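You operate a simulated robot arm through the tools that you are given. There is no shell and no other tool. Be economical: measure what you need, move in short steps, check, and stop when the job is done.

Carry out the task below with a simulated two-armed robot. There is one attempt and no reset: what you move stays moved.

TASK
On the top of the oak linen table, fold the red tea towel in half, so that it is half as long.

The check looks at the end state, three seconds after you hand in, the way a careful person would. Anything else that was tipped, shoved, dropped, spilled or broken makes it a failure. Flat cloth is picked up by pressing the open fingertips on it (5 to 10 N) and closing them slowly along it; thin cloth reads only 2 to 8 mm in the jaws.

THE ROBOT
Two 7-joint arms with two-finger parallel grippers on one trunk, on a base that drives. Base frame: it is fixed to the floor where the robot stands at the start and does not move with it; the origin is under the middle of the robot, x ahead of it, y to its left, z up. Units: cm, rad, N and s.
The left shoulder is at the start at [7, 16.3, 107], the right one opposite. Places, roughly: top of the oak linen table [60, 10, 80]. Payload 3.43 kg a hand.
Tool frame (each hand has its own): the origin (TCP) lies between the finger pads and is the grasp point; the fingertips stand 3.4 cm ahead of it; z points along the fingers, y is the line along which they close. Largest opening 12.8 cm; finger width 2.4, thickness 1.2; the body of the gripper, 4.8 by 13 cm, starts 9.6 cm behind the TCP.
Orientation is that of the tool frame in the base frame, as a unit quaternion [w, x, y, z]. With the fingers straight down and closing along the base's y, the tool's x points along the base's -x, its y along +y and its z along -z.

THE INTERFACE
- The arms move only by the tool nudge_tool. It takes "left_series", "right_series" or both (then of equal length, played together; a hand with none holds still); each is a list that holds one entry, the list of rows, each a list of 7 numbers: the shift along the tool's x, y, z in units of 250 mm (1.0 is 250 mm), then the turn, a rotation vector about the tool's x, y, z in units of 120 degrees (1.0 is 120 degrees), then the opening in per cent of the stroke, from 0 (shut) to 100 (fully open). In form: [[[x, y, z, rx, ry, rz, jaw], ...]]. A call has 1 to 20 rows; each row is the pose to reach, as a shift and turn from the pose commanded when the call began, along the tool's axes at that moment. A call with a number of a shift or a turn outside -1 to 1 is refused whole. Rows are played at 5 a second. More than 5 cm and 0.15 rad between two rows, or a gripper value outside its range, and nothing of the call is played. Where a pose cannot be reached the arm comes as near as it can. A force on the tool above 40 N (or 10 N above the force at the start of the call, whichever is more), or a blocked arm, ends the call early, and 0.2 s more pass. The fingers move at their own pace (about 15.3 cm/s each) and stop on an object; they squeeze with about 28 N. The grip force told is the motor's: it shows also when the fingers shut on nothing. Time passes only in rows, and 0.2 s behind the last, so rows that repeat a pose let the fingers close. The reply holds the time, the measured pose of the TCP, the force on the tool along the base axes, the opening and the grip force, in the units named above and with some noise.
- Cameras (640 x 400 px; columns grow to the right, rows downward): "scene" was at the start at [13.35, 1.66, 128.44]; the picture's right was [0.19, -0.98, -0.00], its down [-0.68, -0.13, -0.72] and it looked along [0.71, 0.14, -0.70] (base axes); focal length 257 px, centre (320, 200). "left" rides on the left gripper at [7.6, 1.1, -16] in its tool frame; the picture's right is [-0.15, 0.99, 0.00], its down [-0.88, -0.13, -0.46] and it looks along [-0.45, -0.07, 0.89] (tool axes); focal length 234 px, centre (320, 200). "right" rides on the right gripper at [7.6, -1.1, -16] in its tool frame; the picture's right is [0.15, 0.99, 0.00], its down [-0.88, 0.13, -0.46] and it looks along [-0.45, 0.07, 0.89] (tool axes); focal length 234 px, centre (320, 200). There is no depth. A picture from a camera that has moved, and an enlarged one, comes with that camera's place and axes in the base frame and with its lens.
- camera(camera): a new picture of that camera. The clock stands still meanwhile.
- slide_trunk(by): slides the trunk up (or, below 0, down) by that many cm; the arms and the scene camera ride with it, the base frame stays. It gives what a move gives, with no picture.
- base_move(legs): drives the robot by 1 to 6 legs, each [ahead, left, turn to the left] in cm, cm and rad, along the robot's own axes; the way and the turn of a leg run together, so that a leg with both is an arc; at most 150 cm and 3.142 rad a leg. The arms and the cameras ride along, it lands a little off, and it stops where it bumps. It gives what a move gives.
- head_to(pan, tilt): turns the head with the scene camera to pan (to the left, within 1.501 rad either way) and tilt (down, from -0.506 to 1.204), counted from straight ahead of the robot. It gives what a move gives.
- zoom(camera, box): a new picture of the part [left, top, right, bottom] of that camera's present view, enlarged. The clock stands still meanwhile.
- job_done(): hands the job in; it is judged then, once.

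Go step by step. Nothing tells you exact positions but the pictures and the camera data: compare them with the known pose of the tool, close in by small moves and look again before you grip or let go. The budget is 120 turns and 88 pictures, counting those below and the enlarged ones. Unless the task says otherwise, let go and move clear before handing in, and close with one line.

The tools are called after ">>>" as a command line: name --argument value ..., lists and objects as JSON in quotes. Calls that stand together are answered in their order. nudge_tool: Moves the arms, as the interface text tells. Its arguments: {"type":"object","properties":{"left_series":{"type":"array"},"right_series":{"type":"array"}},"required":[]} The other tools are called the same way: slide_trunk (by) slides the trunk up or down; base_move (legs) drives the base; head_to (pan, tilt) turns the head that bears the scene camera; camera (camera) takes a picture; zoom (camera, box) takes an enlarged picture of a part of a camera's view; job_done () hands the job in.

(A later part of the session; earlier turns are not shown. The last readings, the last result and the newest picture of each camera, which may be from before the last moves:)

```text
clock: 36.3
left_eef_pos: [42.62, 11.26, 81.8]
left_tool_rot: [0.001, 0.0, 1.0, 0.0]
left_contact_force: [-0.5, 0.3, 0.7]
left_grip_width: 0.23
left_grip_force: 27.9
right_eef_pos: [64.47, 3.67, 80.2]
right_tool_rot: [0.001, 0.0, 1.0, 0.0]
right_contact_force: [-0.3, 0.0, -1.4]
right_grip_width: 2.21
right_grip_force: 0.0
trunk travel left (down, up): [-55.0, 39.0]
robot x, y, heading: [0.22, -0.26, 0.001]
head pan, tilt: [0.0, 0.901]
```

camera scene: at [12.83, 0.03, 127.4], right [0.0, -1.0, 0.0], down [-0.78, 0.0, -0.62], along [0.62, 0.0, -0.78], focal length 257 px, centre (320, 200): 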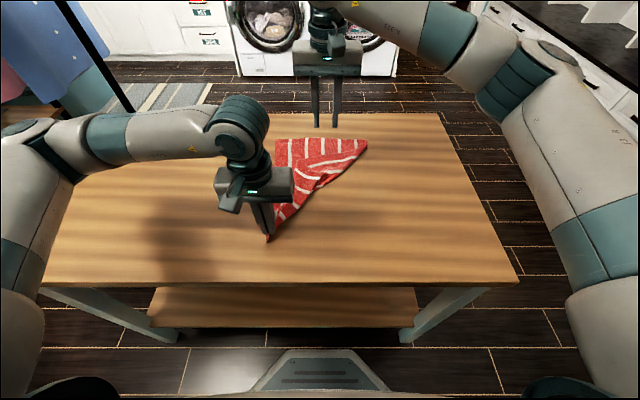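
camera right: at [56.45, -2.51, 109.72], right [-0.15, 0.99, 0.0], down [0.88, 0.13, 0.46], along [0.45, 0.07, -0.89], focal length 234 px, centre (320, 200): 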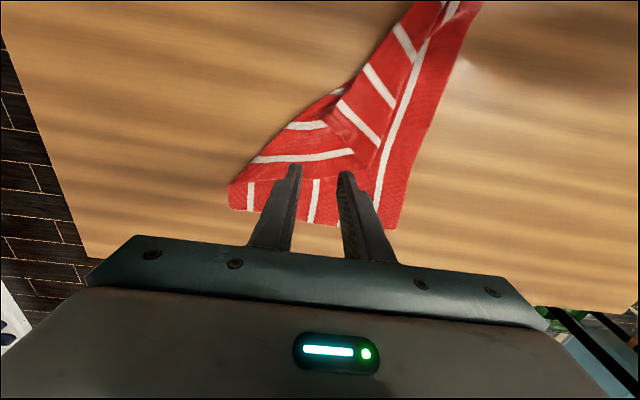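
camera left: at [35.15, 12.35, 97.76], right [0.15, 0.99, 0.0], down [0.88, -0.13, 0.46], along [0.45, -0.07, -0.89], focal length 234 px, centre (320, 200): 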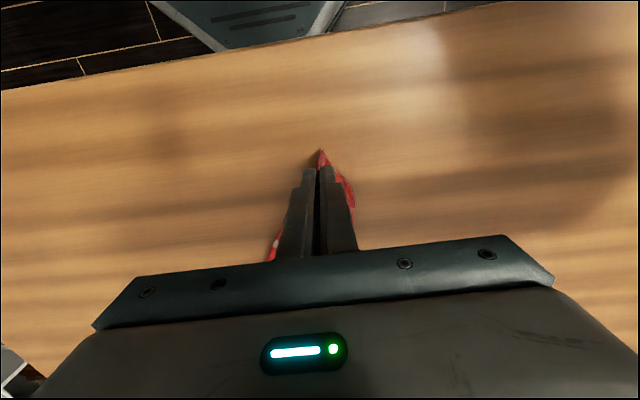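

>>> nudge_tool --right_series '[[[0, 0, 0.004, 0, 0, 0, 17], [0, 0, 0.008, 0, 0, 0, 17], [0, 0, 0.01, 0, 0, 0, 17], [0, 0, 0.01, 0, 0, 0, 17]]]'

```text
clock: 37.3
left_eef_pos: [42.61, 11.27, 81.82]
left_tool_rot: [0.001, 0.0, 1.0, 0.0]
left_contact_force: [-0.1, -1.8, 0.0]
left_grip_width: 0.23
left_grip_force: 28.3
right_eef_pos: [64.46, 3.86, 79.77]
right_tool_rot: [0.0, 0.0, 1.0, 0.0]
right_contact_force: [-0.1, 0.5, -0.2]
right_grip_width: 2.18
right_grip_force: 0.0
trunk travel left (down, up): [-55.0, 39.0]
robot x, y, heading: [0.16, -0.01, 0.005]
head pan, tilt: [0.0, 0.901]
```

>>> nudge_tool --right_series '[[[0, 0, 0.002, 0, 0, 0, 17], [0, 0, 0.004, 0, 0, 0, 17], [0, 0, 0.004, 0, 0, 0, 17]]]'

```text
clock: 38.1
left_eef_pos: [42.68, 11.3, 81.91]
left_tool_rot: [0.001, 0.0, 1.0, 0.0]
left_contact_force: [-0.3, 0.7, -0.4]
left_grip_width: 0.21
left_grip_force: 28.3
right_eef_pos: [64.4, 3.83, 79.74]
right_tool_rot: [-0.001, 0.0, 1.0, 0.0]
right_contact_force: [0.9, -0.6, 1.0]
right_grip_width: 2.17
right_grip_force: 0.1
trunk travel left (down, up): [-55.0, 39.0]
robot x, y, heading: [-0.05, 0.04, -0.004]
head pan, tilt: [0.0, 0.901]
```

>>> nudge_tool --right_series '[[[0, 0, 0.002, 0, 0, 0, 17], [0, 0, 0.004, 0, 0, 0, 17], [0, 0, 0.004, 0, 0, 0, 17]]]'

```text
clock: 38.9
left_eef_pos: [42.55, 11.07, 81.88]
left_tool_rot: [0.0, 0.0, 1.0, 0.0]
left_contact_force: [-0.1, 0.1, 1.0]
left_grip_width: 0.21
left_grip_force: 28.0
right_eef_pos: [64.5, 3.85, 79.73]
right_tool_rot: [0.0, 0.001, 1.0, 0.0]
right_contact_force: [0.5, -0.7, 4.7]
right_grip_width: 2.19
right_grip_force: 0.1
trunk travel left (down, up): [-55.0, 39.0]
robot x, y, heading: [0.01, -0.11, 0.001]
head pan, tilt: [0.0, 0.901]
```

Contact at about 5 N. I'll add a touch and close slowly, then lift slightly.

>>> nudge_tool --right_series '[[[0, 0, 0.0015, 0, 0, 0, 17], [0, 0, 0.0015, 0, 0, 0, 15], [0, 0, 0.0015, 0, 0, 0, 13], [0, 0, 0.002, 0, 0, 0, 11], [0, 0, 0.002, 0, 0, 0, 9], [0, 0, 0.002, 0, 0, 0, 7], [0, 0, 0.002, 0, 0, 0, 5], [0, 0, 0.002, 0, 0, 0, 3], [0, 0, 0.002, 0, 0, 0, 1], [0, 0, 0.002, 0, 0, 0, 0], [0, 0, 0.002, 0, 0, 0, 0], [0, 0, -0.01, 0, 0, 0, 0]]]'

>>> zoom --camera "right" --box '[200, 100, 440, 250]'

```text
clock: 41.5
left_eef_pos: [42.63, 11.07, 81.79]
left_tool_rot: [0.0, 0.0, 1.0, 0.0]
left_contact_force: [0.4, -0.4, 0.2]
left_grip_width: 0.18
left_grip_force: 28.3
right_eef_pos: [64.29, 3.89, 79.73]
right_tool_rot: [-0.001, 0.0, 1.0, -0.001]
right_contact_force: [-0.9, -0.3, 0.9]
right_grip_width: 0.25
right_grip_force: 28.0
trunk travel left (down, up): [-55.0, 39.0]
robot x, y, heading: [-0.34, -0.13, 0.002]
head pan, tilt: [0.0, 0.901]
```

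```text
2.67 times, centred on (320, 175) of right
camera zoom: at [56.76, 2.77, 95.68], right [-0.15, 0.99, 0.0], down [0.88, 0.13, 0.45], along [0.45, 0.07, -0.89], focal length 624 px, centre (320, 267)
```

zoom: 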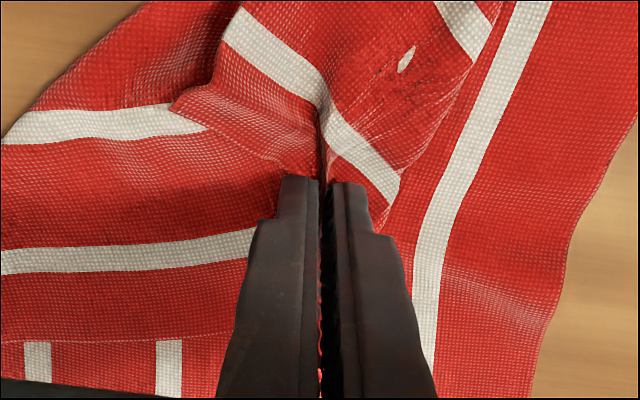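

Got cloth (2.5 mm). I'll lift the right corner 10 cm and carry it toward its near-right place.

>>> nudge_tool --right_series '[[[0.0, 0, -0.1, 0, 0, 0, 0], [0.0, 0, -0.2, 0, 0, 0, 0], [0.03, -0.03, -0.3, 0, 0, 0, 0], [0.1, -0.08, -0.4, 0, 0, 0, 0], [0.2, -0.15, -0.44, 0, 0, 0, 0], [0.3, -0.22, -0.46, 0, 0, 0, 0], [0.4, -0.3, -0.46, 0, 0, 0, 0], [0.5, -0.37, -0.44, 0, 0, 0, 0], [0.6, -0.43, -0.4, 0, 0, 0, 0], [0.7, -0.47, -0.34, 0, 0, 0, 0], [0.8, -0.5, -0.28, 0, 0, 0, 0], [0.86, -0.52, -0.2, 0, 0, 0, 0], [0.88, -0.53, -0.15, 0, 0, 0, 0], [0.88, -0.53, -0.15, 0, 0, 0, 0]]]'

>>> camera --camera "scene"

>>> camera --camera "right"

```text
clock: 44.5
left_eef_pos: [42.65, 11.22, 81.76]
left_tool_rot: [0.001, 0.0, 1.0, -0.001]
left_contact_force: [0.2, -0.2, -0.4]
left_grip_width: 0.21
left_grip_force: 28.0
right_eef_pos: [42.52, -9.61, 83.68]
right_tool_rot: [0.001, 0.0, 1.0, 0.0]
right_contact_force: [0.6, -0.5, 0.0]
right_grip_width: 0.32
right_grip_force: 28.2
trunk travel left (down, up): [-55.0, 39.0]
robot x, y, heading: [0.13, 0.14, 0.001]
head pan, tilt: [0.0, 0.901]
```

```text
57 pictures are left
camera scene: at [12.84, 0.09, 127.39], right [0.0, -1.0, 0.0], down [-0.78, 0.0, -0.62], along [0.62, 0.0, -0.78], focal length 257 px, centre (320, 200)
```

scene: 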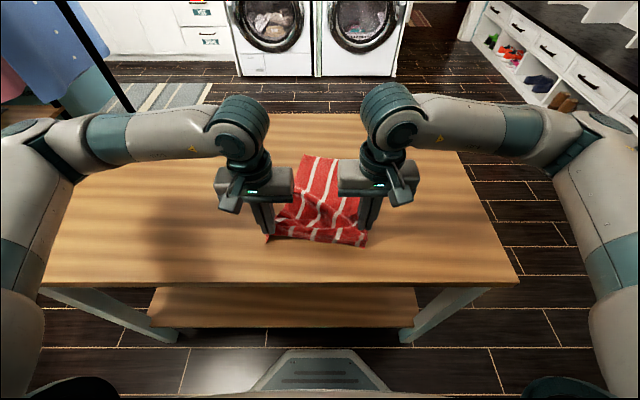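

```text
56 pictures are left
camera right: at [34.77, -10.62, 99.58], right [-0.15, 0.99, 0.0], down [0.88, 0.13, 0.46], along [0.45, 0.07, -0.89], focal length 234 px, centre (320, 200)
```

right: 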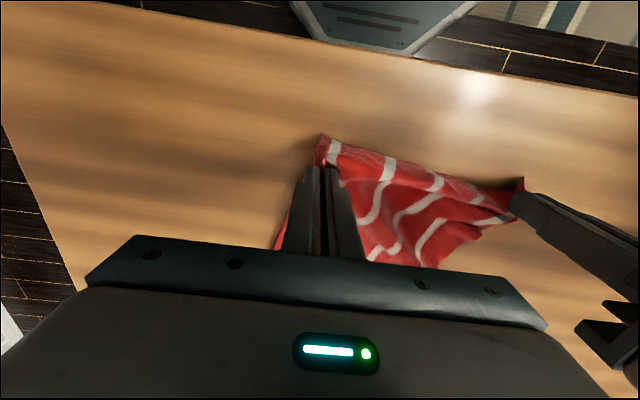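

The right corner is back at the near side. I'll raise both hands and pull back a little, so the towel hangs, straightens and slides toward me.

>>> nudge_tool --left_series '[[[0, 0, -0.08, 0, 0, 0, 0], [0, 0, -0.16, 0, 0, 0, 0], [0, 0, -0.24, 0, 0, 0, 0], [0, 0, -0.32, 0, 0, 0, 0], [0.01, 0, -0.4, 0, 0, 0, 0], [0.02, 0, -0.48, 0, 0, 0, 0], [0.03, 0, -0.56, 0, 0, 0, 0], [0.05, 0, -0.62, 0, 0, 0, 0], [0.07, 0, -0.68, 0, 0, 0, 0], [0.07, 0, -0.68, 0, 0, 0, 0]]]' --right_series '[[[0, 0, -0.07, 0, 0, 0, 0], [0, -0.01, -0.14, 0, 0, 0, 0], [0, -0.02, -0.21, 0, 0, 0, 0], [0, -0.02, -0.28, 0, 0, 0, 0], [0.01, -0.02, -0.35, 0, 0, 0, 0], [0.02, -0.02, -0.42, 0, 0, 0, 0], [0.03, -0.02, -0.49, 0, 0, 0, 0], [0.05, -0.02, -0.55, 0, 0, 0, 0], [0.07, -0.02, -0.6, 0, 0, 0, 0], [0.07, -0.02, -0.6, 0, 0, 0, 0]]]'

>>> camera --camera "scene"

>>> camera --camera "right"

>>> camera --camera "left"

```text
clock: 46.7
left_eef_pos: [40.69, 10.95, 98.85]
left_tool_rot: [0.001, 0.0, 1.0, 0.0]
left_contact_force: [0.2, -1.2, -0.6]
left_grip_width: 0.2
left_grip_force: 27.9
right_eef_pos: [40.67, -9.69, 98.46]
right_tool_rot: [0.0, 0.0, 1.0, 0.0]
right_contact_force: [0.0, 0.5, 0.7]
right_grip_width: 0.29
right_grip_force: 28.3
trunk travel left (down, up): [-55.0, 39.0]
robot x, y, heading: [0.24, 0.06, -0.002]
head pan, tilt: [0.0, 0.901]
```

```text
55 pictures are left
camera scene: at [12.87, 0.1, 127.39], right [0.0, -1.0, 0.0], down [-0.78, 0.0, -0.62], along [0.62, 0.0, -0.78], focal length 257 px, centre (320, 200)
```

scene: 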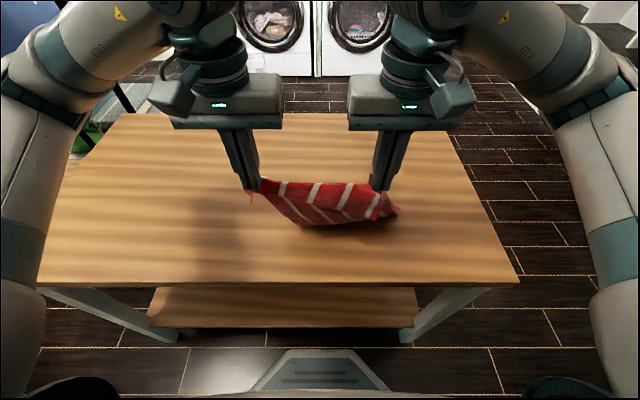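

```text
54 pictures are left
camera right: at [33.02, -10.96, 114.49], right [-0.15, 0.99, 0.0], down [0.88, 0.13, 0.46], along [0.45, 0.07, -0.89], focal length 234 px, centre (320, 200)
```

right: 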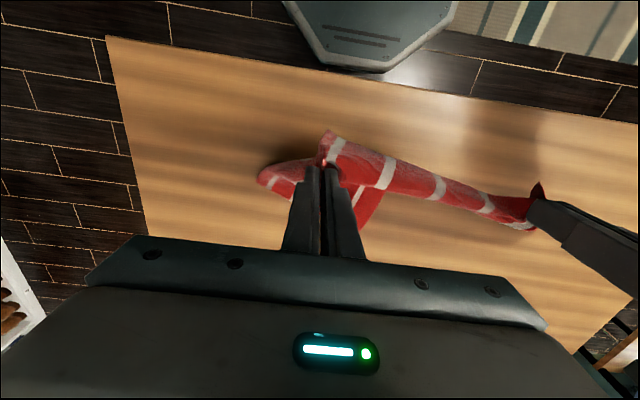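

```text
53 pictures are left
camera left: at [33.18, 12.13, 114.79], right [0.15, 0.99, 0.0], down [0.88, -0.13, 0.46], along [0.45, -0.07, -0.89], focal length 234 px, centre (320, 200)
```

left: 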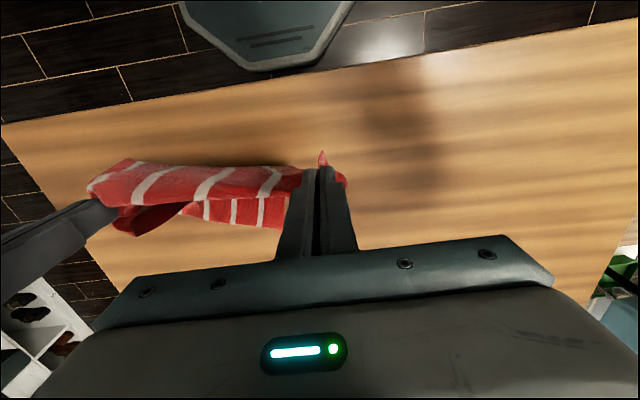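

The right side seems to have a loose fold. I'll slide the trunk up so the towel hangs completely free and can straighten.

>>> slide_trunk --by 23

>>> camera --camera "scene"

>>> camera --camera "left"

>>> camera --camera "right"

```text
clock: 49.1
left_eef_pos: [40.57, 10.95, 121.83]
left_tool_rot: [0.0, 0.0, 1.0, 0.0]
left_contact_force: [-0.3, -0.6, 0.2]
left_grip_width: 0.2
left_grip_force: 27.8
right_eef_pos: [40.7, -9.76, 121.59]
right_tool_rot: [0.0, 0.0, 1.0, 0.0]
right_contact_force: [0.0, 0.0, -0.4]
right_grip_width: 0.27
right_grip_force: 28.2
trunk travel left (down, up): [-78.0, 16.0]
robot x, y, heading: [0.05, 0.17, -0.004]
head pan, tilt: [0.0, 0.901]
```

```text
52 pictures are left
camera scene: at [12.86, 0.09, 150.39], right [0.0, -1.0, 0.0], down [-0.78, 0.0, -0.62], along [0.62, 0.0, -0.78], focal length 257 px, centre (320, 200)
```

scene: 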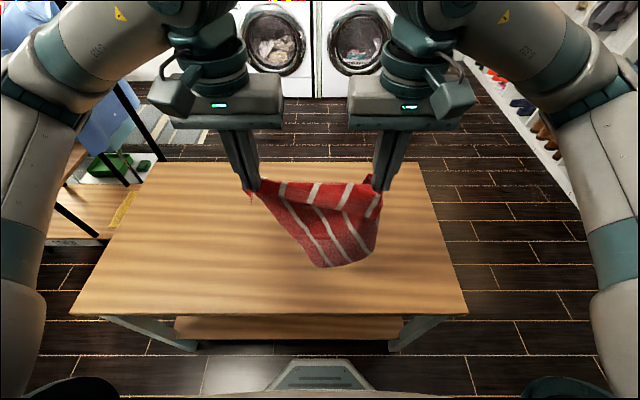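

```text
51 pictures are left
camera left: at [33.17, 12.13, 137.78], right [0.15, 0.99, 0.0], down [0.88, -0.13, 0.46], along [0.45, -0.07, -0.89], focal length 234 px, centre (320, 200)
```

left: 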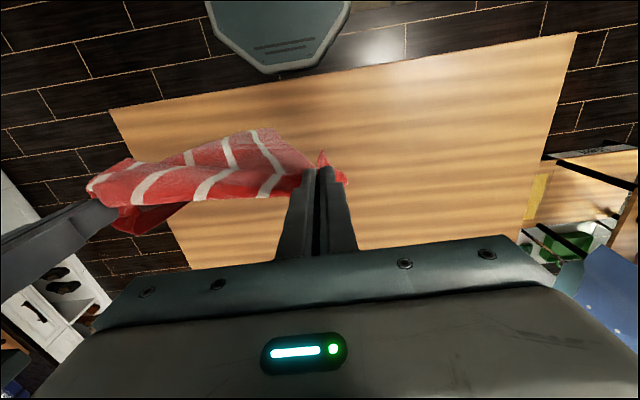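

```text
50 pictures are left
camera right: at [33.02, -10.97, 137.48], right [-0.15, 0.99, 0.0], down [0.88, 0.13, 0.46], along [0.45, 0.07, -0.89], focal length 234 px, centre (320, 200)
```

right: 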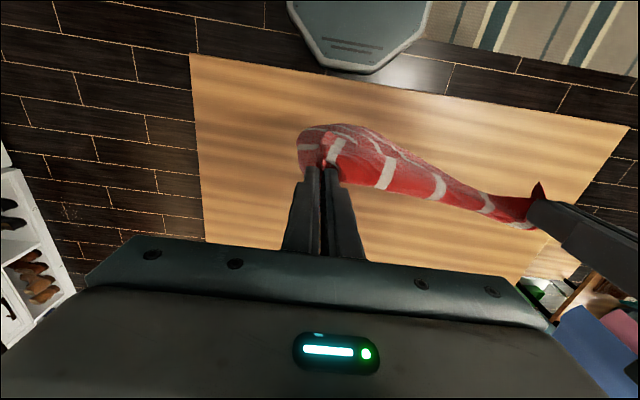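

>>> zoom --camera "scene" --box '[220, 160, 420, 285]'

```text
3.20 times, centred on (320, 222) of scene
camera zoom: at [12.86, 0.09, 150.39], right [0.0, -1.0, 0.0], down [-0.78, 0.0, -0.62], along [0.62, 0.0, -0.78], focal length 824 px, centre (320, 128)
```

zoom: 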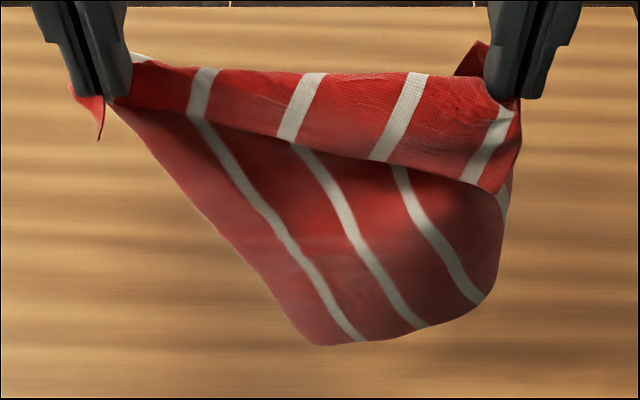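

The towel hangs straight from the left, but the right hand holds about 5 cm in from the corner. I'll lay the towel flat again with its far edge near x≈74 and regrasp that corner. After that I can hang it and fold it from the air, back toward me, which suits this grip.

>>> nudge_tool --left_series '[[[-0.1, 0, 0, 0, 0, 0, 0], [-0.22, 0, 0, 0, 0, 0, 0], [-0.34, 0, 0, 0, 0, 0, 0], [-0.46, 0, 0, 0, 0, 0, 0], [-0.58, 0, 0, 0, 0, 0, 0], [-0.7, 0, 0, 0, 0, 0, 0], [-0.82, 0, 0, 0, 0, 0, 0], [-0.92, 0, 0, 0, 0, 0, 0], [-0.98, 0, 0, 0, 0, 0, 0], [-0.98, 0, 0, 0, 0, 0, 0]]]' --right_series '[[[-0.1, 0, 0, 0, 0, 0, 0], [-0.22, 0, 0, 0, 0, 0, 0], [-0.34, 0, 0, 0, 0, 0, 0], [-0.46, 0, 0, 0, 0, 0, 0], [-0.58, 0, 0, 0, 0, 0, 0], [-0.7, 0, 0, 0, 0, 0, 0], [-0.82, 0, 0, 0, 0, 0, 0], [-0.92, 0, 0, 0, 0, 0, 0], [-0.98, 0, 0, 0, 0, 0, 0], [-0.98, 0, 0, 0, 0, 0, 0]]]'

>>> camera --camera "scene"

```text
clock: 51.3
left_eef_pos: [65.21, 10.87, 121.87]
left_tool_rot: [0.001, -0.001, 1.0, -0.001]
left_contact_force: [0.0, 0.3, -1.0]
left_grip_width: 0.21
left_grip_force: 28.3
right_eef_pos: [65.04, -9.86, 121.57]
right_tool_rot: [0.001, 0.001, 1.0, 0.0]
right_contact_force: [-0.3, -0.6, -0.6]
right_grip_width: 0.29
right_grip_force: 28.4
trunk travel left (down, up): [-78.0, 16.0]
robot x, y, heading: [-0.04, 0.06, 0.0]
head pan, tilt: [0.0, 0.901]
```

```text
48 pictures are left
camera scene: at [12.82, 0.09, 150.4], right [0.0, -1.0, 0.0], down [-0.78, 0.0, -0.62], along [0.62, 0.0, -0.78], focal length 257 px, centre (320, 200)
```

scene: 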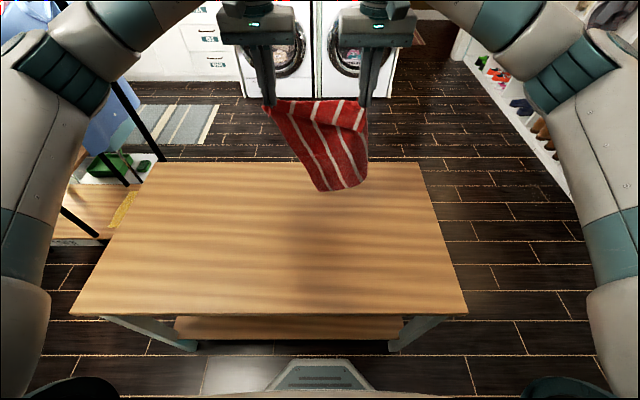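

Next: lower so the far edge touches down near x≈75, then sweep the hands back toward me along an arc to lay it flat.

>>> nudge_tool --left_series '[[[-0.136, 0, 0.028, 0, 0, 0, 0], [-0.276, 0, 0.088, 0, 0, 0, 0], [-0.396, 0, 0.168, 0, 0, 0, 0], [-0.396, 0, 0.168, 0, 0, 0, 0], [-0.272, 0, 0.236, 0, 0, 0, 0], [-0.148, 0, 0.252, 0, 0, 0, 0], [-0.028, 0, 0.28, 0, 0, 0, 0], [0.088, 0, 0.316, 0, 0, 0, 0], [0.204, 0, 0.364, 0, 0, 0, 0], [0.312, 0, 0.424, 0, 0, 0, 0], [0.42, 0, 0.488, 0, 0, 0, 0], [0.516, 0, 0.564, 0, 0, 0, 0], [0.608, 0, 0.648, 0, 0, 0, 0], [0.692, 0, 0.74, 0, 0, 0, 0], [0.768, 0, 0.836, 0, 0, 0, 0], [0.832, 0, 0.94, 0, 0, 0, 0]]]' --right_series '[[[-0.136, 0, 0.028, 0, 0, 0, 0], [-0.276, 0, 0.088, 0, 0, 0, 0], [-0.396, 0, 0.168, 0, 0, 0, 0], [-0.396, 0, 0.168, 0, 0, 0, 0], [-0.272, 0, 0.236, 0, 0, 0, 0], [-0.148, 0, 0.252, 0, 0, 0, 0], [-0.028, 0, 0.28, 0, 0, 0, 0], [0.088, 0, 0.316, 0, 0, 0, 0], [0.204, 0, 0.364, 0, 0, 0, 0], [0.312, 0, 0.424, 0, 0, 0, 0], [0.42, 0, 0.488, 0, 0, 0, 0], [0.516, 0, 0.564, 0, 0, 0, 0], [0.608, 0, 0.648, 0, 0, 0, 0], [0.692, 0, 0.74, 0, 0, 0, 0], [0.768, 0, 0.836, 0, 0, 0, 0], [0.832, 0, 0.94, 0, 0, 0, 0]]]'

>>> camera --camera "scene"

```text
clock: 54.7
left_eef_pos: [44.37, 11.01, 98.34]
left_tool_rot: [0.001, -0.001, 1.0, 0.0]
left_contact_force: [0.9, -0.1, -0.2]
left_grip_width: 0.2
left_grip_force: 28.5
right_eef_pos: [44.48, -9.77, 98.07]
right_tool_rot: [0.0, 0.0, 1.0, 0.0]
right_contact_force: [-0.2, -0.4, -0.9]
right_grip_width: 0.29
right_grip_force: 27.8
trunk travel left (down, up): [-78.0, 16.0]
robot x, y, heading: [-0.14, 0.27, 0.001]
head pan, tilt: [0.0, 0.901]
```

```text
47 pictures are left
camera scene: at [12.84, 0.08, 150.41], right [0.0, -1.0, 0.0], down [-0.78, 0.0, -0.62], along [0.62, 0.0, -0.78], focal length 257 px, centre (320, 200)
```

scene: 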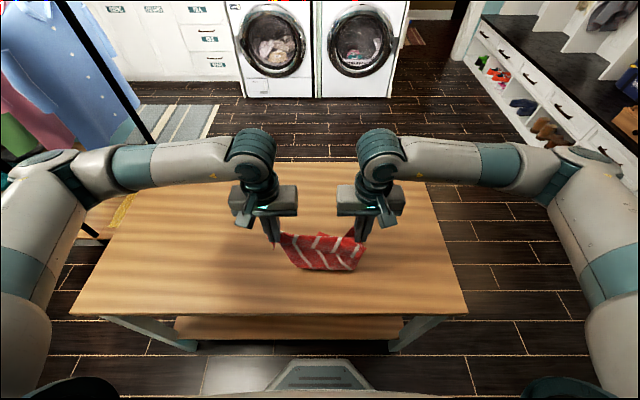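

>>> zoom --camera "scene" --box '[240, 180, 400, 280]'

>>> camera --camera "left"

>>> camera --camera "right"

```text
4.00 times, centred on (320, 230) of scene
camera zoom: at [12.84, 0.08, 150.41], right [0.0, -1.0, 0.0], down [-0.78, 0.0, -0.62], along [0.62, 0.0, -0.78], focal length 1029 px, centre (320, 80)
```

zoom: 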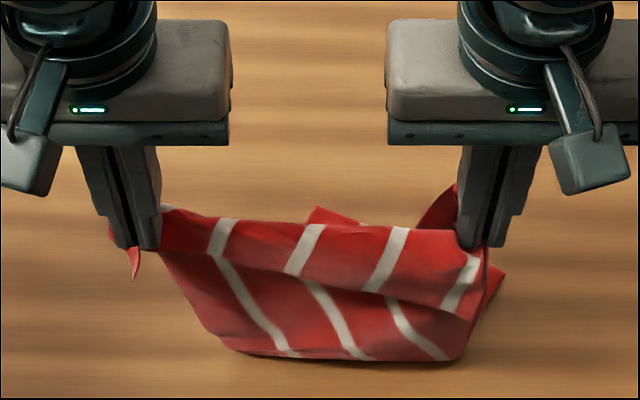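

```text
45 pictures are left
camera left: at [36.84, 12.11, 114.2], right [0.15, 0.99, 0.0], down [0.88, -0.13, 0.46], along [0.45, -0.07, -0.89], focal length 234 px, centre (320, 200)
```

left: 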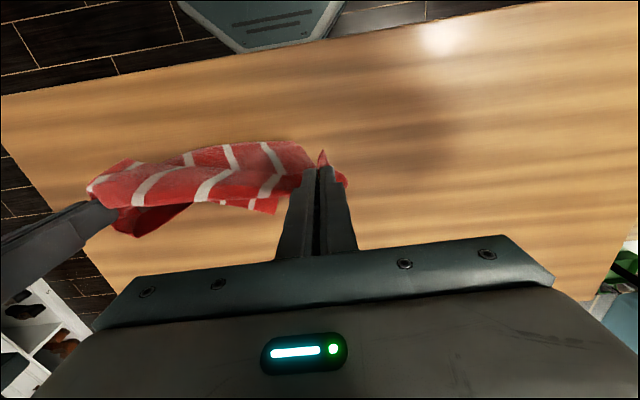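

```text
44 pictures are left
camera right: at [36.74, -10.95, 114.02], right [-0.15, 0.99, 0.0], down [0.88, 0.13, 0.46], along [0.45, 0.07, -0.89], focal length 234 px, centre (320, 200)
```

right: 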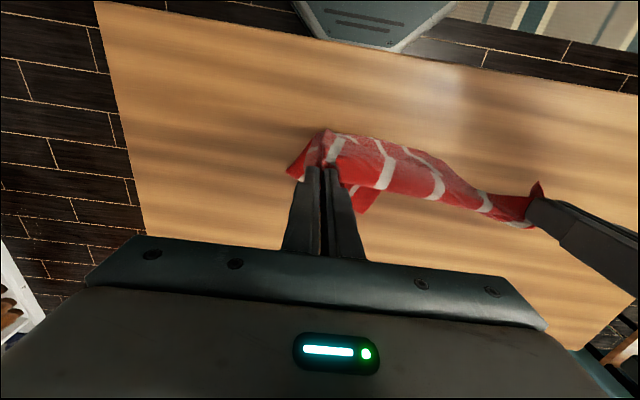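

The far edge slid because it only grazed the table. I'll lift again, go further forward, and this time put more cloth weight down before sweeping back.

>>> nudge_tool --left_series '[[[0, 0, -0.14, 0, 0, 0, 0], [0, 0, -0.3, 0, 0, 0, 0], [-0.02, 0, -0.46, 0, 0, 0, 0], [-0.06, 0, -0.62, 0, 0, 0, 0], [-0.14, 0, -0.76, 0, 0, 0, 0], [-0.24, 0, -0.88, 0, 0, 0, 0], [-0.36, 0, -0.94, 0, 0, 0, 0], [-0.5, 0, -0.94, 0, 0, 0, 0], [-0.64, 0, -0.94, 0, 0, 0, 0], [-0.78, 0, -0.94, 0, 0, 0, 0], [-0.92, 0, -0.94, 0, 0, 0, 0], [-1.0, 0, -0.94, 0, 0, 0, 0], [-1.0, 0, -0.94, 0, 0, 0, 0], [-1.0, 0, -0.94, 0, 0, 0, 0]]]' --right_series '[[[0, 0, -0.14, 0, 0, 0, 0], [0, 0, -0.3, 0, 0, 0, 0], [-0.02, 0, -0.46, 0, 0, 0, 0], [-0.06, 0, -0.62, 0, 0, 0, 0], [-0.14, 0, -0.76, 0, 0, 0, 0], [-0.24, 0, -0.88, 0, 0, 0, 0], [-0.36, 0, -0.94, 0, 0, 0, 0], [-0.5, 0, -0.94, 0, 0, 0, 0], [-0.64, 0, -0.94, 0, 0, 0, 0], [-0.78, 0, -0.94, 0, 0, 0, 0], [-0.92, 0, -0.94, 0, 0, 0, 0], [-1.0, 0, -0.94, 0, 0, 0, 0], [-1.0, 0, -0.94, 0, 0, 0, 0], [-1.0, 0, -0.94, 0, 0, 0, 0]]]'

```text
clock: 57.7
left_eef_pos: [69.36, 11.08, 121.77]
left_tool_rot: [0.001, 0.0, 1.0, 0.0]
left_contact_force: [0.5, -0.2, 0.9]
left_grip_width: 0.21
left_grip_force: 27.8
right_eef_pos: [69.3, -10.03, 121.33]
right_tool_rot: [0.0, 0.0, 1.0, 0.0]
right_contact_force: [0.2, -0.1, -0.1]
right_grip_width: 0.3
right_grip_force: 27.7
trunk travel left (down, up): [-78.0, 16.0]
robot x, y, heading: [0.19, 0.06, 0.002]
head pan, tilt: [0.0, 0.901]
```

>>> nudge_tool --left_series '[[[-0.148, 0, 0.004, 0, 0, 0, 0], [-0.308, 0, 0.064, 0, 0, 0, 0], [-0.388, 0, 0.184, 0, 0, 0, 0], [-0.388, 0, 0.344, 0, 0, 0, 0], [-0.348, 0, 0.464, 0, 0, 0, 0], [-0.228, 0, 0.484, 0, 0, 0, 0], [-0.076, 0, 0.488, 0, 0, 0, 0], [0.08, 0, 0.524, 0, 0, 0, 0], [0.232, 0, 0.576, 0, 0, 0, 0], [0.372, 0, 0.652, 0, 0, 0, 0], [0.516, 0, 0.744, 0, 0, 0, 0], [0.636, 0, 0.864, 0, 0, 0, 0], [0.756, 0, 0.988, 0, 0, 0, 0]]]' --right_series '[[[-0.148, 0, 0.004, 0, 0, 0, 0], [-0.308, 0, 0.064, 0, 0, 0, 0], [-0.388, 0, 0.184, 0, 0, 0, 0], [-0.388, 0, 0.344, 0, 0, 0, 0], [-0.348, 0, 0.464, 0, 0, 0, 0], [-0.228, 0, 0.484, 0, 0, 0, 0], [-0.076, 0, 0.488, 0, 0, 0, 0], [0.08, 0, 0.524, 0, 0, 0, 0], [0.232, 0, 0.576, 0, 0, 0, 0], [0.372, 0, 0.652, 0, 0, 0, 0], [0.516, 0, 0.744, 0, 0, 0, 0], [0.636, 0, 0.864, 0, 0, 0, 0], [0.756, 0, 0.988, 0, 0, 0, 0]]]'

>>> camera --camera "scene"

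```text
clock: 60.5
left_eef_pos: [50.38, 11.43, 97.08]
left_tool_rot: [0.002, 0.0, 1.0, 0.0]
left_contact_force: [0.2, -0.3, -0.3]
left_grip_width: 0.21
left_grip_force: 28.0
right_eef_pos: [50.34, -9.89, 97.09]
right_tool_rot: [0.0, 0.0, 1.0, 0.0]
right_contact_force: [-0.9, 0.1, -0.1]
right_grip_width: 0.29
right_grip_force: 27.9
trunk travel left (down, up): [-78.0, 16.0]
robot x, y, heading: [-0.13, 0.27, -0.002]
head pan, tilt: [0.0, 0.901]
```

```text
43 pictures are left
camera scene: at [12.8, 0.09, 150.41], right [0.0, -1.0, 0.0], down [-0.78, 0.0, -0.62], along [0.62, 0.0, -0.78], focal length 257 px, centre (320, 200)
```

scene: 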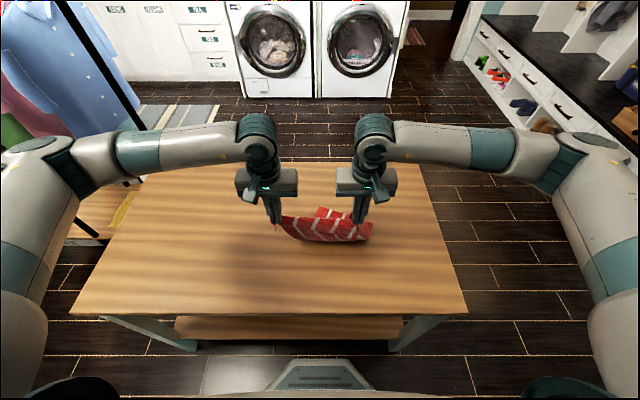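

The far part now trails behind on the table. I'll finish lowering and pulling back to the near side.

>>> nudge_tool --left_series '[[[0.112, 0, 0.148, 0, 0, 0, 0], [0.208, 0, 0.296, 0, 0, 0, 0], [0.296, 0, 0.436, 0, 0, 0, 0], [0.356, 0, 0.536, 0, 0, 0, 0], [0.396, 0, 0.596, 0, 0, 0, 0], [0.396, 0, 0.62, 0, 0, 0, 0], [0.396, 0, 0.62, 0, 0, 0, 0]]]' --right_series '[[[0.112, 0, 0.148, 0, 0, 0, 0], [0.208, 0, 0.296, 0, 0, 0, 0], [0.296, 0, 0.436, 0, 0, 0, 0], [0.356, 0, 0.536, 0, 0, 0, 0], [0.396, 0, 0.596, 0, 0, 0, 0], [0.396, 0, 0.62, 0, 0, 0, 0], [0.396, 0, 0.62, 0, 0, 0, 0]]]'

>>> camera --camera "scene"

>>> camera --camera "right"

```text
clock: 62.1
left_eef_pos: [40.53, 11.03, 81.59]
left_tool_rot: [0.001, 0.0, 1.0, 0.0]
left_contact_force: [0.8, -0.4, 0.6]
left_grip_width: 0.19
left_grip_force: 28.2
right_eef_pos: [40.47, -9.94, 81.46]
right_tool_rot: [0.0, 0.0, 1.0, 0.0]
right_contact_force: [-0.3, -0.4, -0.2]
right_grip_width: 0.26
right_grip_force: 28.1
trunk travel left (down, up): [-78.0, 16.0]
robot x, y, heading: [0.04, -0.05, 0.005]
head pan, tilt: [0.0, 0.901]
```

```text
42 pictures are left
camera scene: at [12.83, 0.09, 150.39], right [0.0, -1.0, 0.0], down [-0.78, 0.0, -0.62], along [0.62, 0.0, -0.78], focal length 257 px, centre (320, 200)
```

scene: 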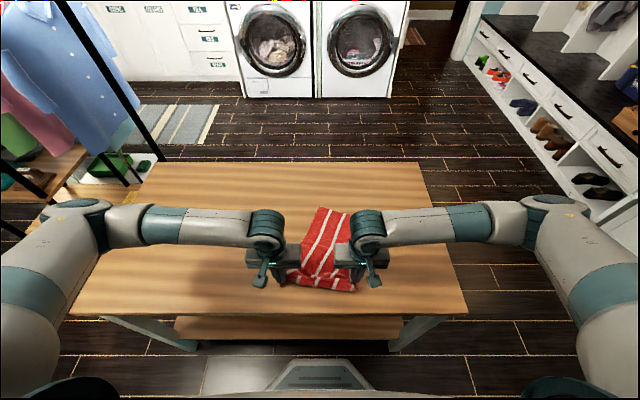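

```text
41 pictures are left
camera right: at [32.91, -10.95, 97.31], right [-0.15, 0.99, 0.0], down [0.88, 0.13, 0.46], along [0.45, 0.07, -0.89], focal length 234 px, centre (320, 200)
```

right: 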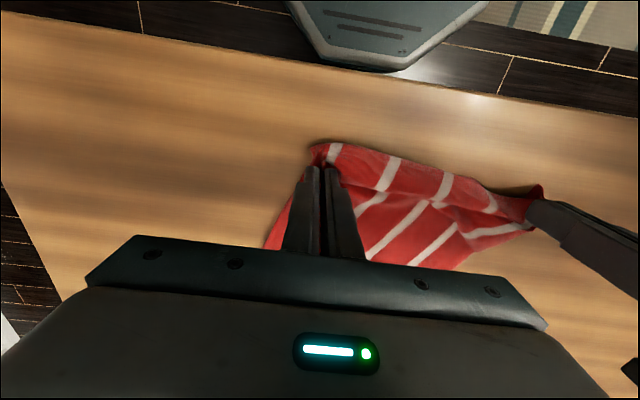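

It's laid out again. I'll let go with the right hand, lift it aside and look at its corner.

>>> nudge_tool --right_series '[[[0, 0, 0.03, 0, 0, 0, 0], [0, 0, 0.045, 0, 0, 0, 0], [0, 0, 0.045, 0, 0, 0, 15], [0, 0, 0.045, 0, 0, 0, 24], [0, 0, -0.05, 0, 0, 0, 24], [0, 0, -0.15, 0, 0, 0, 24], [0, -0.1, -0.3, 0, 0, 0, 24], [0, -0.2, -0.4, 0, 0, 0, 24], [0, -0.3, -0.5, 0, 0, 0, 24], [0, -0.3, -0.5, 0, 0, 0, 24]]]'

>>> camera --camera "right"

>>> zoom --camera "scene" --box '[240, 190, 440, 315]'

```text
clock: 64.3
left_eef_pos: [40.61, 10.95, 81.61]
left_tool_rot: [0.001, 0.0, 1.0, -0.001]
left_contact_force: [0.4, 0.1, -0.1]
left_grip_width: 0.21
left_grip_force: 28.2
right_eef_pos: [40.82, -17.34, 93.82]
right_tool_rot: [-0.001, 0.0, 1.0, 0.001]
right_contact_force: [1.4, 1.0, 0.3]
right_grip_width: 3.09
right_grip_force: 0.0
trunk travel left (down, up): [-78.0, 16.0]
robot x, y, heading: [0.03, 0.08, 0.002]
head pan, tilt: [0.0, 0.901]
```

```text
40 pictures are left
camera right: at [33.07, -18.51, 109.71], right [-0.15, 0.99, 0.0], down [0.88, 0.13, 0.45], along [0.45, 0.07, -0.89], focal length 234 px, centre (320, 200)
```

right: 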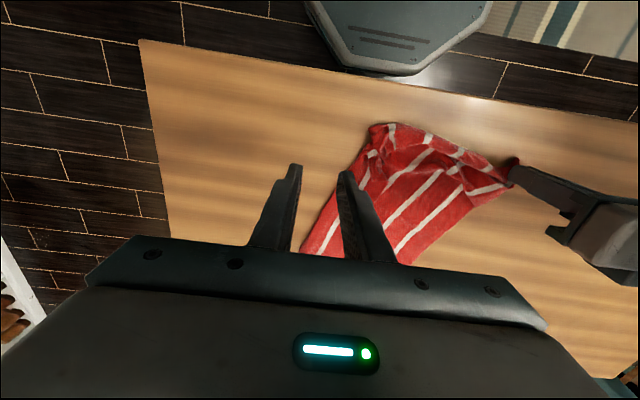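

```text
3.20 times, centred on (340, 252) of scene
camera zoom: at [12.88, 0.14, 150.39], right [0.0, -1.0, 0.0], down [-0.78, 0.0, -0.62], along [0.62, 0.0, -0.78], focal length 824 px, centre (256, 32)
```

zoom: 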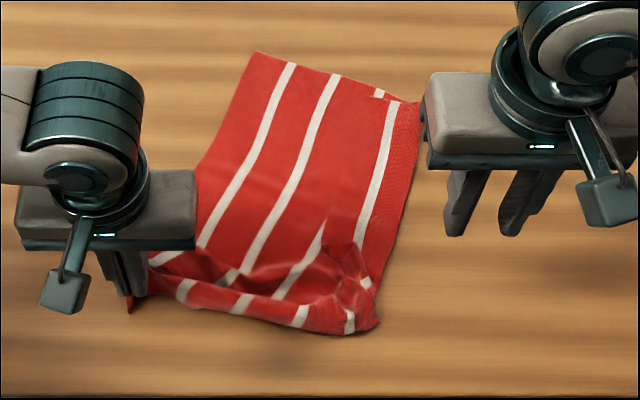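

>>> zoom --camera "right" --box '[340, 110, 532, 230]'

```text
3.33 times, centred on (436, 170) of right
camera zoom: at [33.07, -18.51, 109.71], right [-0.15, 0.99, 0.0], down [0.88, 0.13, 0.45], along [0.45, 0.07, -0.89], focal length 781 px, centre (-67, 300)
```

zoom: 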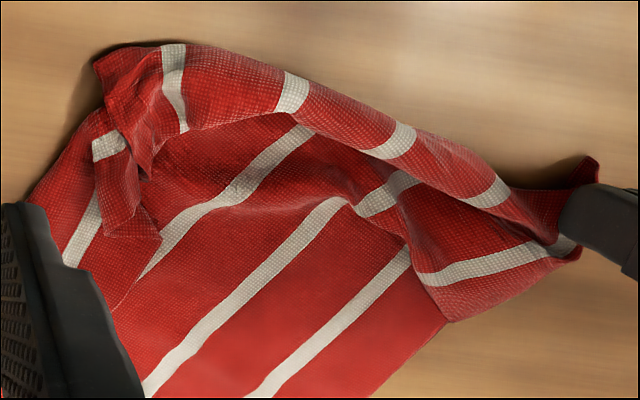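

The near-right corner now sits on top of the rolled edge at about (41, -8.5). I'll bring the right fingers there with a narrow opening.

>>> nudge_tool --right_series '[[[0.01, 0.15, 0.05, 0, 0, 0, 16], [0.025, 0.3, 0.15, 0, 0, 0, 16], [0.025, 0.342, 0.25, 0, 0, 0, 16], [0.025, 0.342, 0.34, 0, 0, 0, 16], [0.025, 0.342, 0.393, 0, 0, 0, 16], [0.025, 0.342, 0.393, 0, 0, 0, 16]]]'

>>> zoom --camera "right" --box '[220, 100, 460, 250]'

```text
clock: 65.7
left_eef_pos: [40.6, 11.03, 81.65]
left_tool_rot: [0.001, 0.0, 1.0, 0.0]
left_contact_force: [0.7, -0.4, -0.7]
left_grip_width: 0.23
left_grip_force: 27.7
right_eef_pos: [39.8, -8.82, 83.99]
right_tool_rot: [0.0, 0.0, 1.0, 0.0]
right_contact_force: [-0.1, 0.4, 0.8]
right_grip_width: 2.08
right_grip_force: 0.0
trunk travel left (down, up): [-78.0, 16.0]
robot x, y, heading: [0.61, -0.2, 0.002]
head pan, tilt: [0.0, 0.901]
```

```text
2.67 times, centred on (340, 175) of right
camera zoom: at [32.19, -9.96, 99.92], right [-0.15, 0.99, 0.0], down [0.88, 0.13, 0.46], along [0.45, 0.07, -0.89], focal length 624 px, centre (267, 267)
```

zoom: 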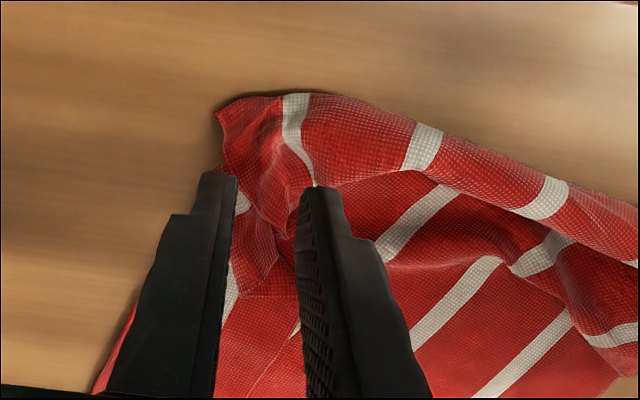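

The corner flap lies between the fingers. I'll centre on it (40, -8.5) and lower to contact.

>>> nudge_tool --right_series '[[[-0.008, 0.012, 0.05, 0, 0, 0, 14], [-0.008, 0.012, 0.1, 0, 0, 0, 14], [-0.008, 0.012, 0.13, 0, 0, 0, 14], [-0.008, 0.012, 0.15, 0, 0, 0, 14], [-0.008, 0.012, 0.15, 0, 0, 0, 14]]]'

>>> zoom --camera "right" --box '[220, 100, 460, 250]'

```text
clock: 66.9
left_eef_pos: [40.6, 10.96, 81.6]
left_tool_rot: [0.001, 0.0, 1.0, 0.0]
left_contact_force: [-0.1, 0.2, 0.9]
left_grip_width: 0.19
left_grip_force: 27.8
right_eef_pos: [40.16, -8.58, 80.28]
right_tool_rot: [0.001, 0.0, 1.0, 0.0]
right_contact_force: [0.6, -0.5, 1.2]
right_grip_width: 1.76
right_grip_force: 0.0
trunk travel left (down, up): [-78.0, 16.0]
robot x, y, heading: [-0.15, 0.22, 0.004]
head pan, tilt: [0.0, 0.901]
```

```text
2.67 times, centred on (340, 175) of right
camera zoom: at [32.39, -9.66, 96.18], right [-0.15, 0.99, 0.0], down [0.88, 0.13, 0.46], along [0.45, 0.07, -0.89], focal length 624 px, centre (267, 267)
```

zoom: 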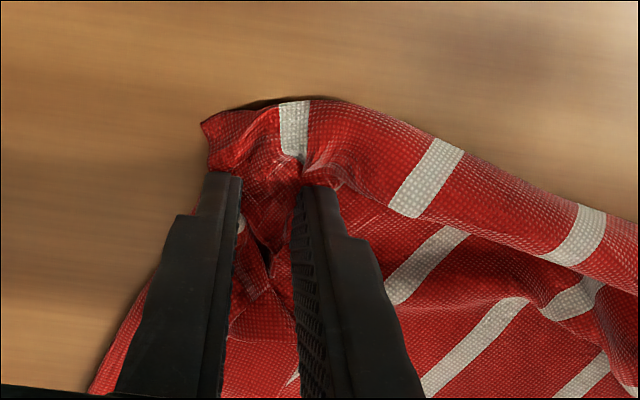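

>>> nudge_tool --right_series '[[[0, 0, 0.006, 0, 0, 0, 14], [0, 0, 0.012, 0, 0, 0, 14], [0, 0, 0.016, 0, 0, 0, 14], [0, 0, 0.016, 0, 0, 0, 14]]]'

```text
clock: 67.9
left_eef_pos: [40.54, 11.1, 81.72]
left_tool_rot: [0.001, 0.0, 1.0, 0.0]
left_contact_force: [0.5, 0.0, -0.9]
left_grip_width: 0.21
left_grip_force: 28.1
right_eef_pos: [40.01, -8.52, 80.0]
right_tool_rot: [0.0, 0.0, 1.0, 0.0]
right_contact_force: [0.5, -1.0, 5.2]
right_grip_width: 1.74
right_grip_force: 0.2
trunk travel left (down, up): [-78.0, 16.0]
robot x, y, heading: [-0.03, 0.17, 0.004]
head pan, tilt: [0.0, 0.901]
```

Pressing at about 5 N; closing slowly and then lifting 10 cm to see what it holds.

>>> nudge_tool --right_series '[[[0, 0, 0.003, 0, 0, 0, 14], [0, 0, 0.003, 0, 0, 0, 12], [0, 0, 0.003, 0, 0, 0, 10], [0, 0, 0.003, 0, 0, 0, 8], [0, 0, 0.003, 0, 0, 0, 6], [0, 0, 0.003, 0, 0, 0, 4], [0, 0, 0.003, 0, 0, 0, 2], [0, 0, 0.003, 0, 0, 0, 0], [0, 0, 0.003, 0, 0, 0, 0], [0, 0, -0.05, 0, 0, 0, 0], [0, 0, -0.15, 0, 0, 0, 0], [0, 0, -0.25, 0, 0, 0, 0], [0, -0.02, -0.4, 0, 0, 0, 0], [0, -0.02, -0.4, 0, 0, 0, 0]]]'

>>> zoom --camera "right" --box '[200, 100, 520, 300]'

>>> zoom --camera "scene" --box '[240, 190, 440, 315]'

```text
clock: 70.9
left_eef_pos: [40.51, 10.94, 81.56]
left_tool_rot: [0.001, 0.001, 1.0, 0.001]
left_contact_force: [-0.8, -2.8, -0.1]
left_grip_width: 0.22
left_grip_force: 27.9
right_eef_pos: [40.16, -9.04, 89.91]
right_tool_rot: [-0.001, 0.0, 1.0, 0.0]
right_contact_force: [0.6, 2.3, -1.5]
right_grip_width: 0.28
right_grip_force: 27.4
trunk travel left (down, up): [-78.0, 16.0]
robot x, y, heading: [-0.17, 0.2, -0.002]
head pan, tilt: [0.0, 0.901]
```

```text
2.00 times, centred on (360, 200) of right
camera zoom: at [32.48, -10.18, 105.83], right [-0.15, 0.99, 0.0], down [0.88, 0.13, 0.46], along [0.45, 0.07, -0.89], focal length 468 px, centre (240, 200)
```

zoom: 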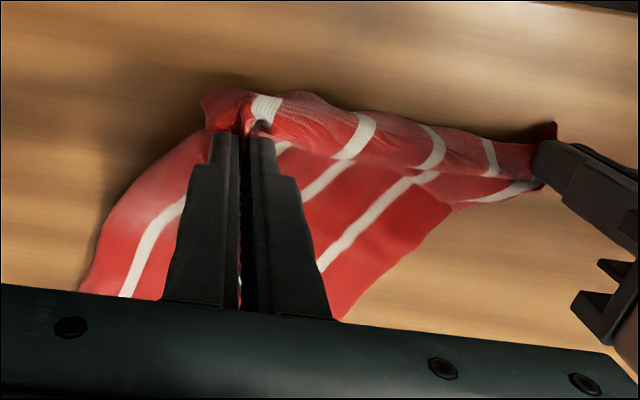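

```text
3.20 times, centred on (340, 252) of scene
camera zoom: at [12.87, 0.09, 150.39], right [0.0, -1.0, 0.0], down [-0.78, 0.0, -0.62], along [0.62, 0.0, -0.78], focal length 824 px, centre (256, 32)
```

zoom: 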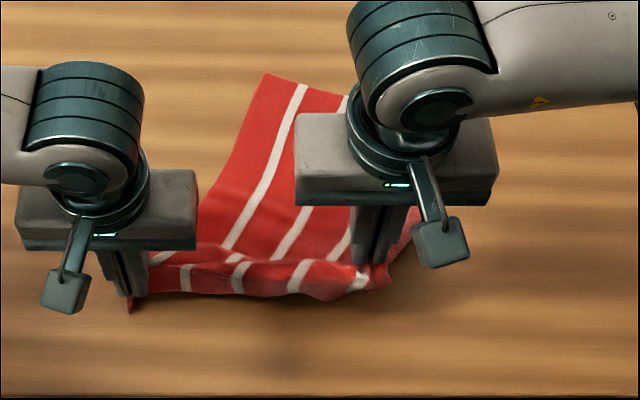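

Now the right side spreads out properly. I'll raise both hands together so the towel hangs free, then inspect.

>>> nudge_tool --left_series '[[[0, 0, -0.12, 0, 0, 0, 0], [0, 0, -0.24, 0, 0, 0, 0], [0, 0, -0.36, 0, 0, 0, 0], [0, 0, -0.48, 0, 0, 0, 0], [0, 0, -0.6, 0, 0, 0, 0], [0, 0, -0.72, 0, 0, 0, 0], [0, 0, -0.84, 0, 0, 0, 0], [0, 0, -0.96, 0, 0, 0, 0]]]' --right_series '[[[0, 0, -0.04, 0, 0, 0, 0], [0, 0, -0.08, 0, 0, 0, 0], [0, 0, -0.14, 0, 0, 0, 0], [0, 0, -0.22, 0, 0, 0, 0], [0, 0, -0.3, 0, 0, 0, 0], [0, 0, -0.4, 0, 0, 0, 0], [0, 0, -0.5, 0, 0, 0, 0], [0, 0, -0.63, 0, 0, 0, 0]]]'

>>> nudge_tool --left_series '[[[0, 0, -0.1, 0, 0, 0, 0], [0, 0, -0.2, 0, 0, 0, 0], [0, 0, -0.3, 0, 0, 0, 0], [0, 0, -0.4, 0, 0, 0, 0], [0, 0, -0.5, 0, 0, 0, 0], [0, 0, -0.6, 0, 0, 0, 0], [0, 0, -0.64, 0, 0, 0, 0], [0, 0, -0.64, 0, 0, 0, 0], [0, 0, -0.64, 0, 0, 0, 0], [0, 0, -0.64, 0, 0, 0, 0]]]' --right_series '[[[0, 0, -0.1, 0, 0, 0, 0], [0, 0, -0.2, 0, 0, 0, 0], [0, 0, -0.3, 0, 0, 0, 0], [0, 0, -0.4, 0, 0, 0, 0], [0, 0, -0.5, 0, 0, 0, 0], [0, 0, -0.6, 0, 0, 0, 0], [0, 0, -0.64, 0, 0, 0, 0], [0, 0, -0.64, 0, 0, 0, 0], [0, 0, -0.64, 0, 0, 0, 0], [0, 0, -0.64, 0, 0, 0, 0]]]'

>>> zoom --camera "scene" --box '[200, 140, 440, 290]'

```text
clock: 72.7
left_eef_pos: [40.46, 11.0, 105.67]
left_tool_rot: [0.0, -0.001, 1.0, 0.001]
left_contact_force: [0.3, -0.4, 0.6]
left_grip_width: 0.2
left_grip_force: 27.5
right_eef_pos: [40.05, -8.83, 105.87]
right_tool_rot: [-0.001, 0.0, 1.0, -0.001]
right_contact_force: [-0.2, 0.6, 0.1]
right_grip_width: 0.25
right_grip_force: 27.9
trunk travel left (down, up): [-78.0, 16.0]
robot x, y, heading: [-0.11, -0.12, -0.007]
head pan, tilt: [0.0, 0.901]
```

```text
clock: 74.9
left_eef_pos: [40.51, 11.01, 121.59]
left_tool_rot: [0.002, 0.0, 1.0, 0.0]
left_contact_force: [-0.3, -0.8, -1.0]
left_grip_width: 0.2
left_grip_force: 27.5
right_eef_pos: [40.12, -8.98, 121.57]
right_tool_rot: [0.001, 0.0, 1.0, 0.0]
right_contact_force: [-0.8, -0.1, 0.0]
right_grip_width: 0.23
right_grip_force: 28.1
trunk travel left (down, up): [-78.0, 16.0]
robot x, y, heading: [-0.2, -0.15, 0.0]
head pan, tilt: [0.0, 0.901]
```

```text
2.67 times, centred on (320, 215) of scene
camera zoom: at [12.85, 0.09, 150.39], right [0.0, -1.0, 0.0], down [-0.78, 0.0, -0.62], along [0.62, 0.0, -0.78], focal length 686 px, centre (320, 160)
```

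zoom: 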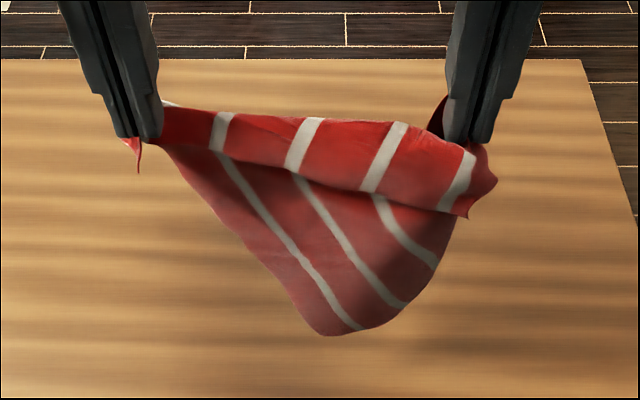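

Now the right hand holds the right edge about 5–6 cm from the corner, with the corner hanging on my side. That is usable if I hold the right hand lower and later lay it further forward. I'll lower it 5.5 cm, spread 2 cm and check that the towel hangs square.

>>> nudge_tool --right_series '[[[0, -0.02, 0.05, 0, 0, 0, 0], [0, -0.04, 0.11, 0, 0, 0, 0], [0, -0.06, 0.17, 0, 0, 0, 0], [0, -0.08, 0.22, 0, 0, 0, 0], [0, -0.08, 0.22, 0, 0, 0, 0], [0, -0.08, 0.22, 0, 0, 0, 0], [0, -0.08, 0.22, 0, 0, 0, 0]]]'

>>> zoom --camera "scene" --box '[200, 140, 440, 290]'

>>> camera --camera "left"

```text
clock: 76.5
left_eef_pos: [40.65, 11.03, 121.49]
left_tool_rot: [0.001, 0.001, 1.0, 0.0]
left_contact_force: [0.2, -4.6, -0.9]
left_grip_width: 0.24
left_grip_force: 27.5
right_eef_pos: [40.13, -11.0, 116.24]
right_tool_rot: [0.0, 0.0, 1.0, -0.001]
right_contact_force: [0.6, 4.6, 1.6]
right_grip_width: 0.27
right_grip_force: 28.4
trunk travel left (down, up): [-78.0, 16.0]
robot x, y, heading: [-0.09, 0.02, 0.004]
head pan, tilt: [0.0, 0.901]
```

```text
2.67 times, centred on (320, 215) of scene
camera zoom: at [12.85, 0.07, 150.39], right [0.0, -1.0, 0.0], down [-0.78, 0.0, -0.62], along [0.62, 0.0, -0.78], focal length 686 px, centre (320, 160)
```

zoom: 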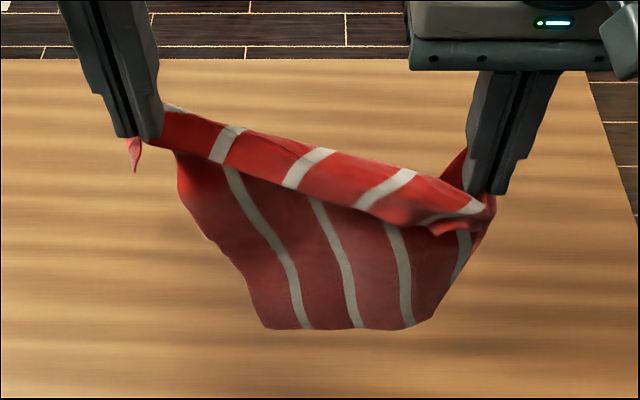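

```text
31 pictures are left
camera left: at [33.06, 12.13, 137.5], right [0.15, 0.99, 0.0], down [0.88, -0.13, 0.46], along [0.45, -0.07, -0.89], focal length 234 px, centre (320, 200)
```

left: 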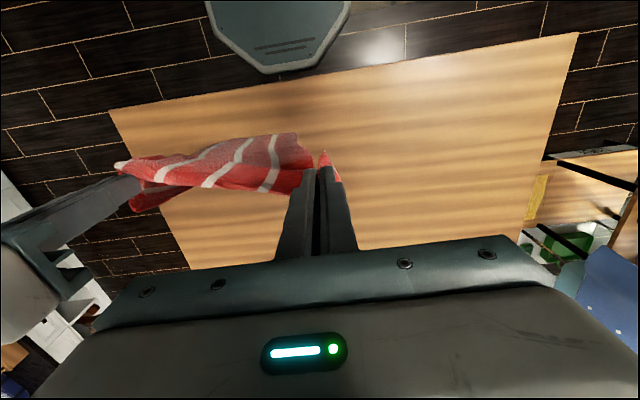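

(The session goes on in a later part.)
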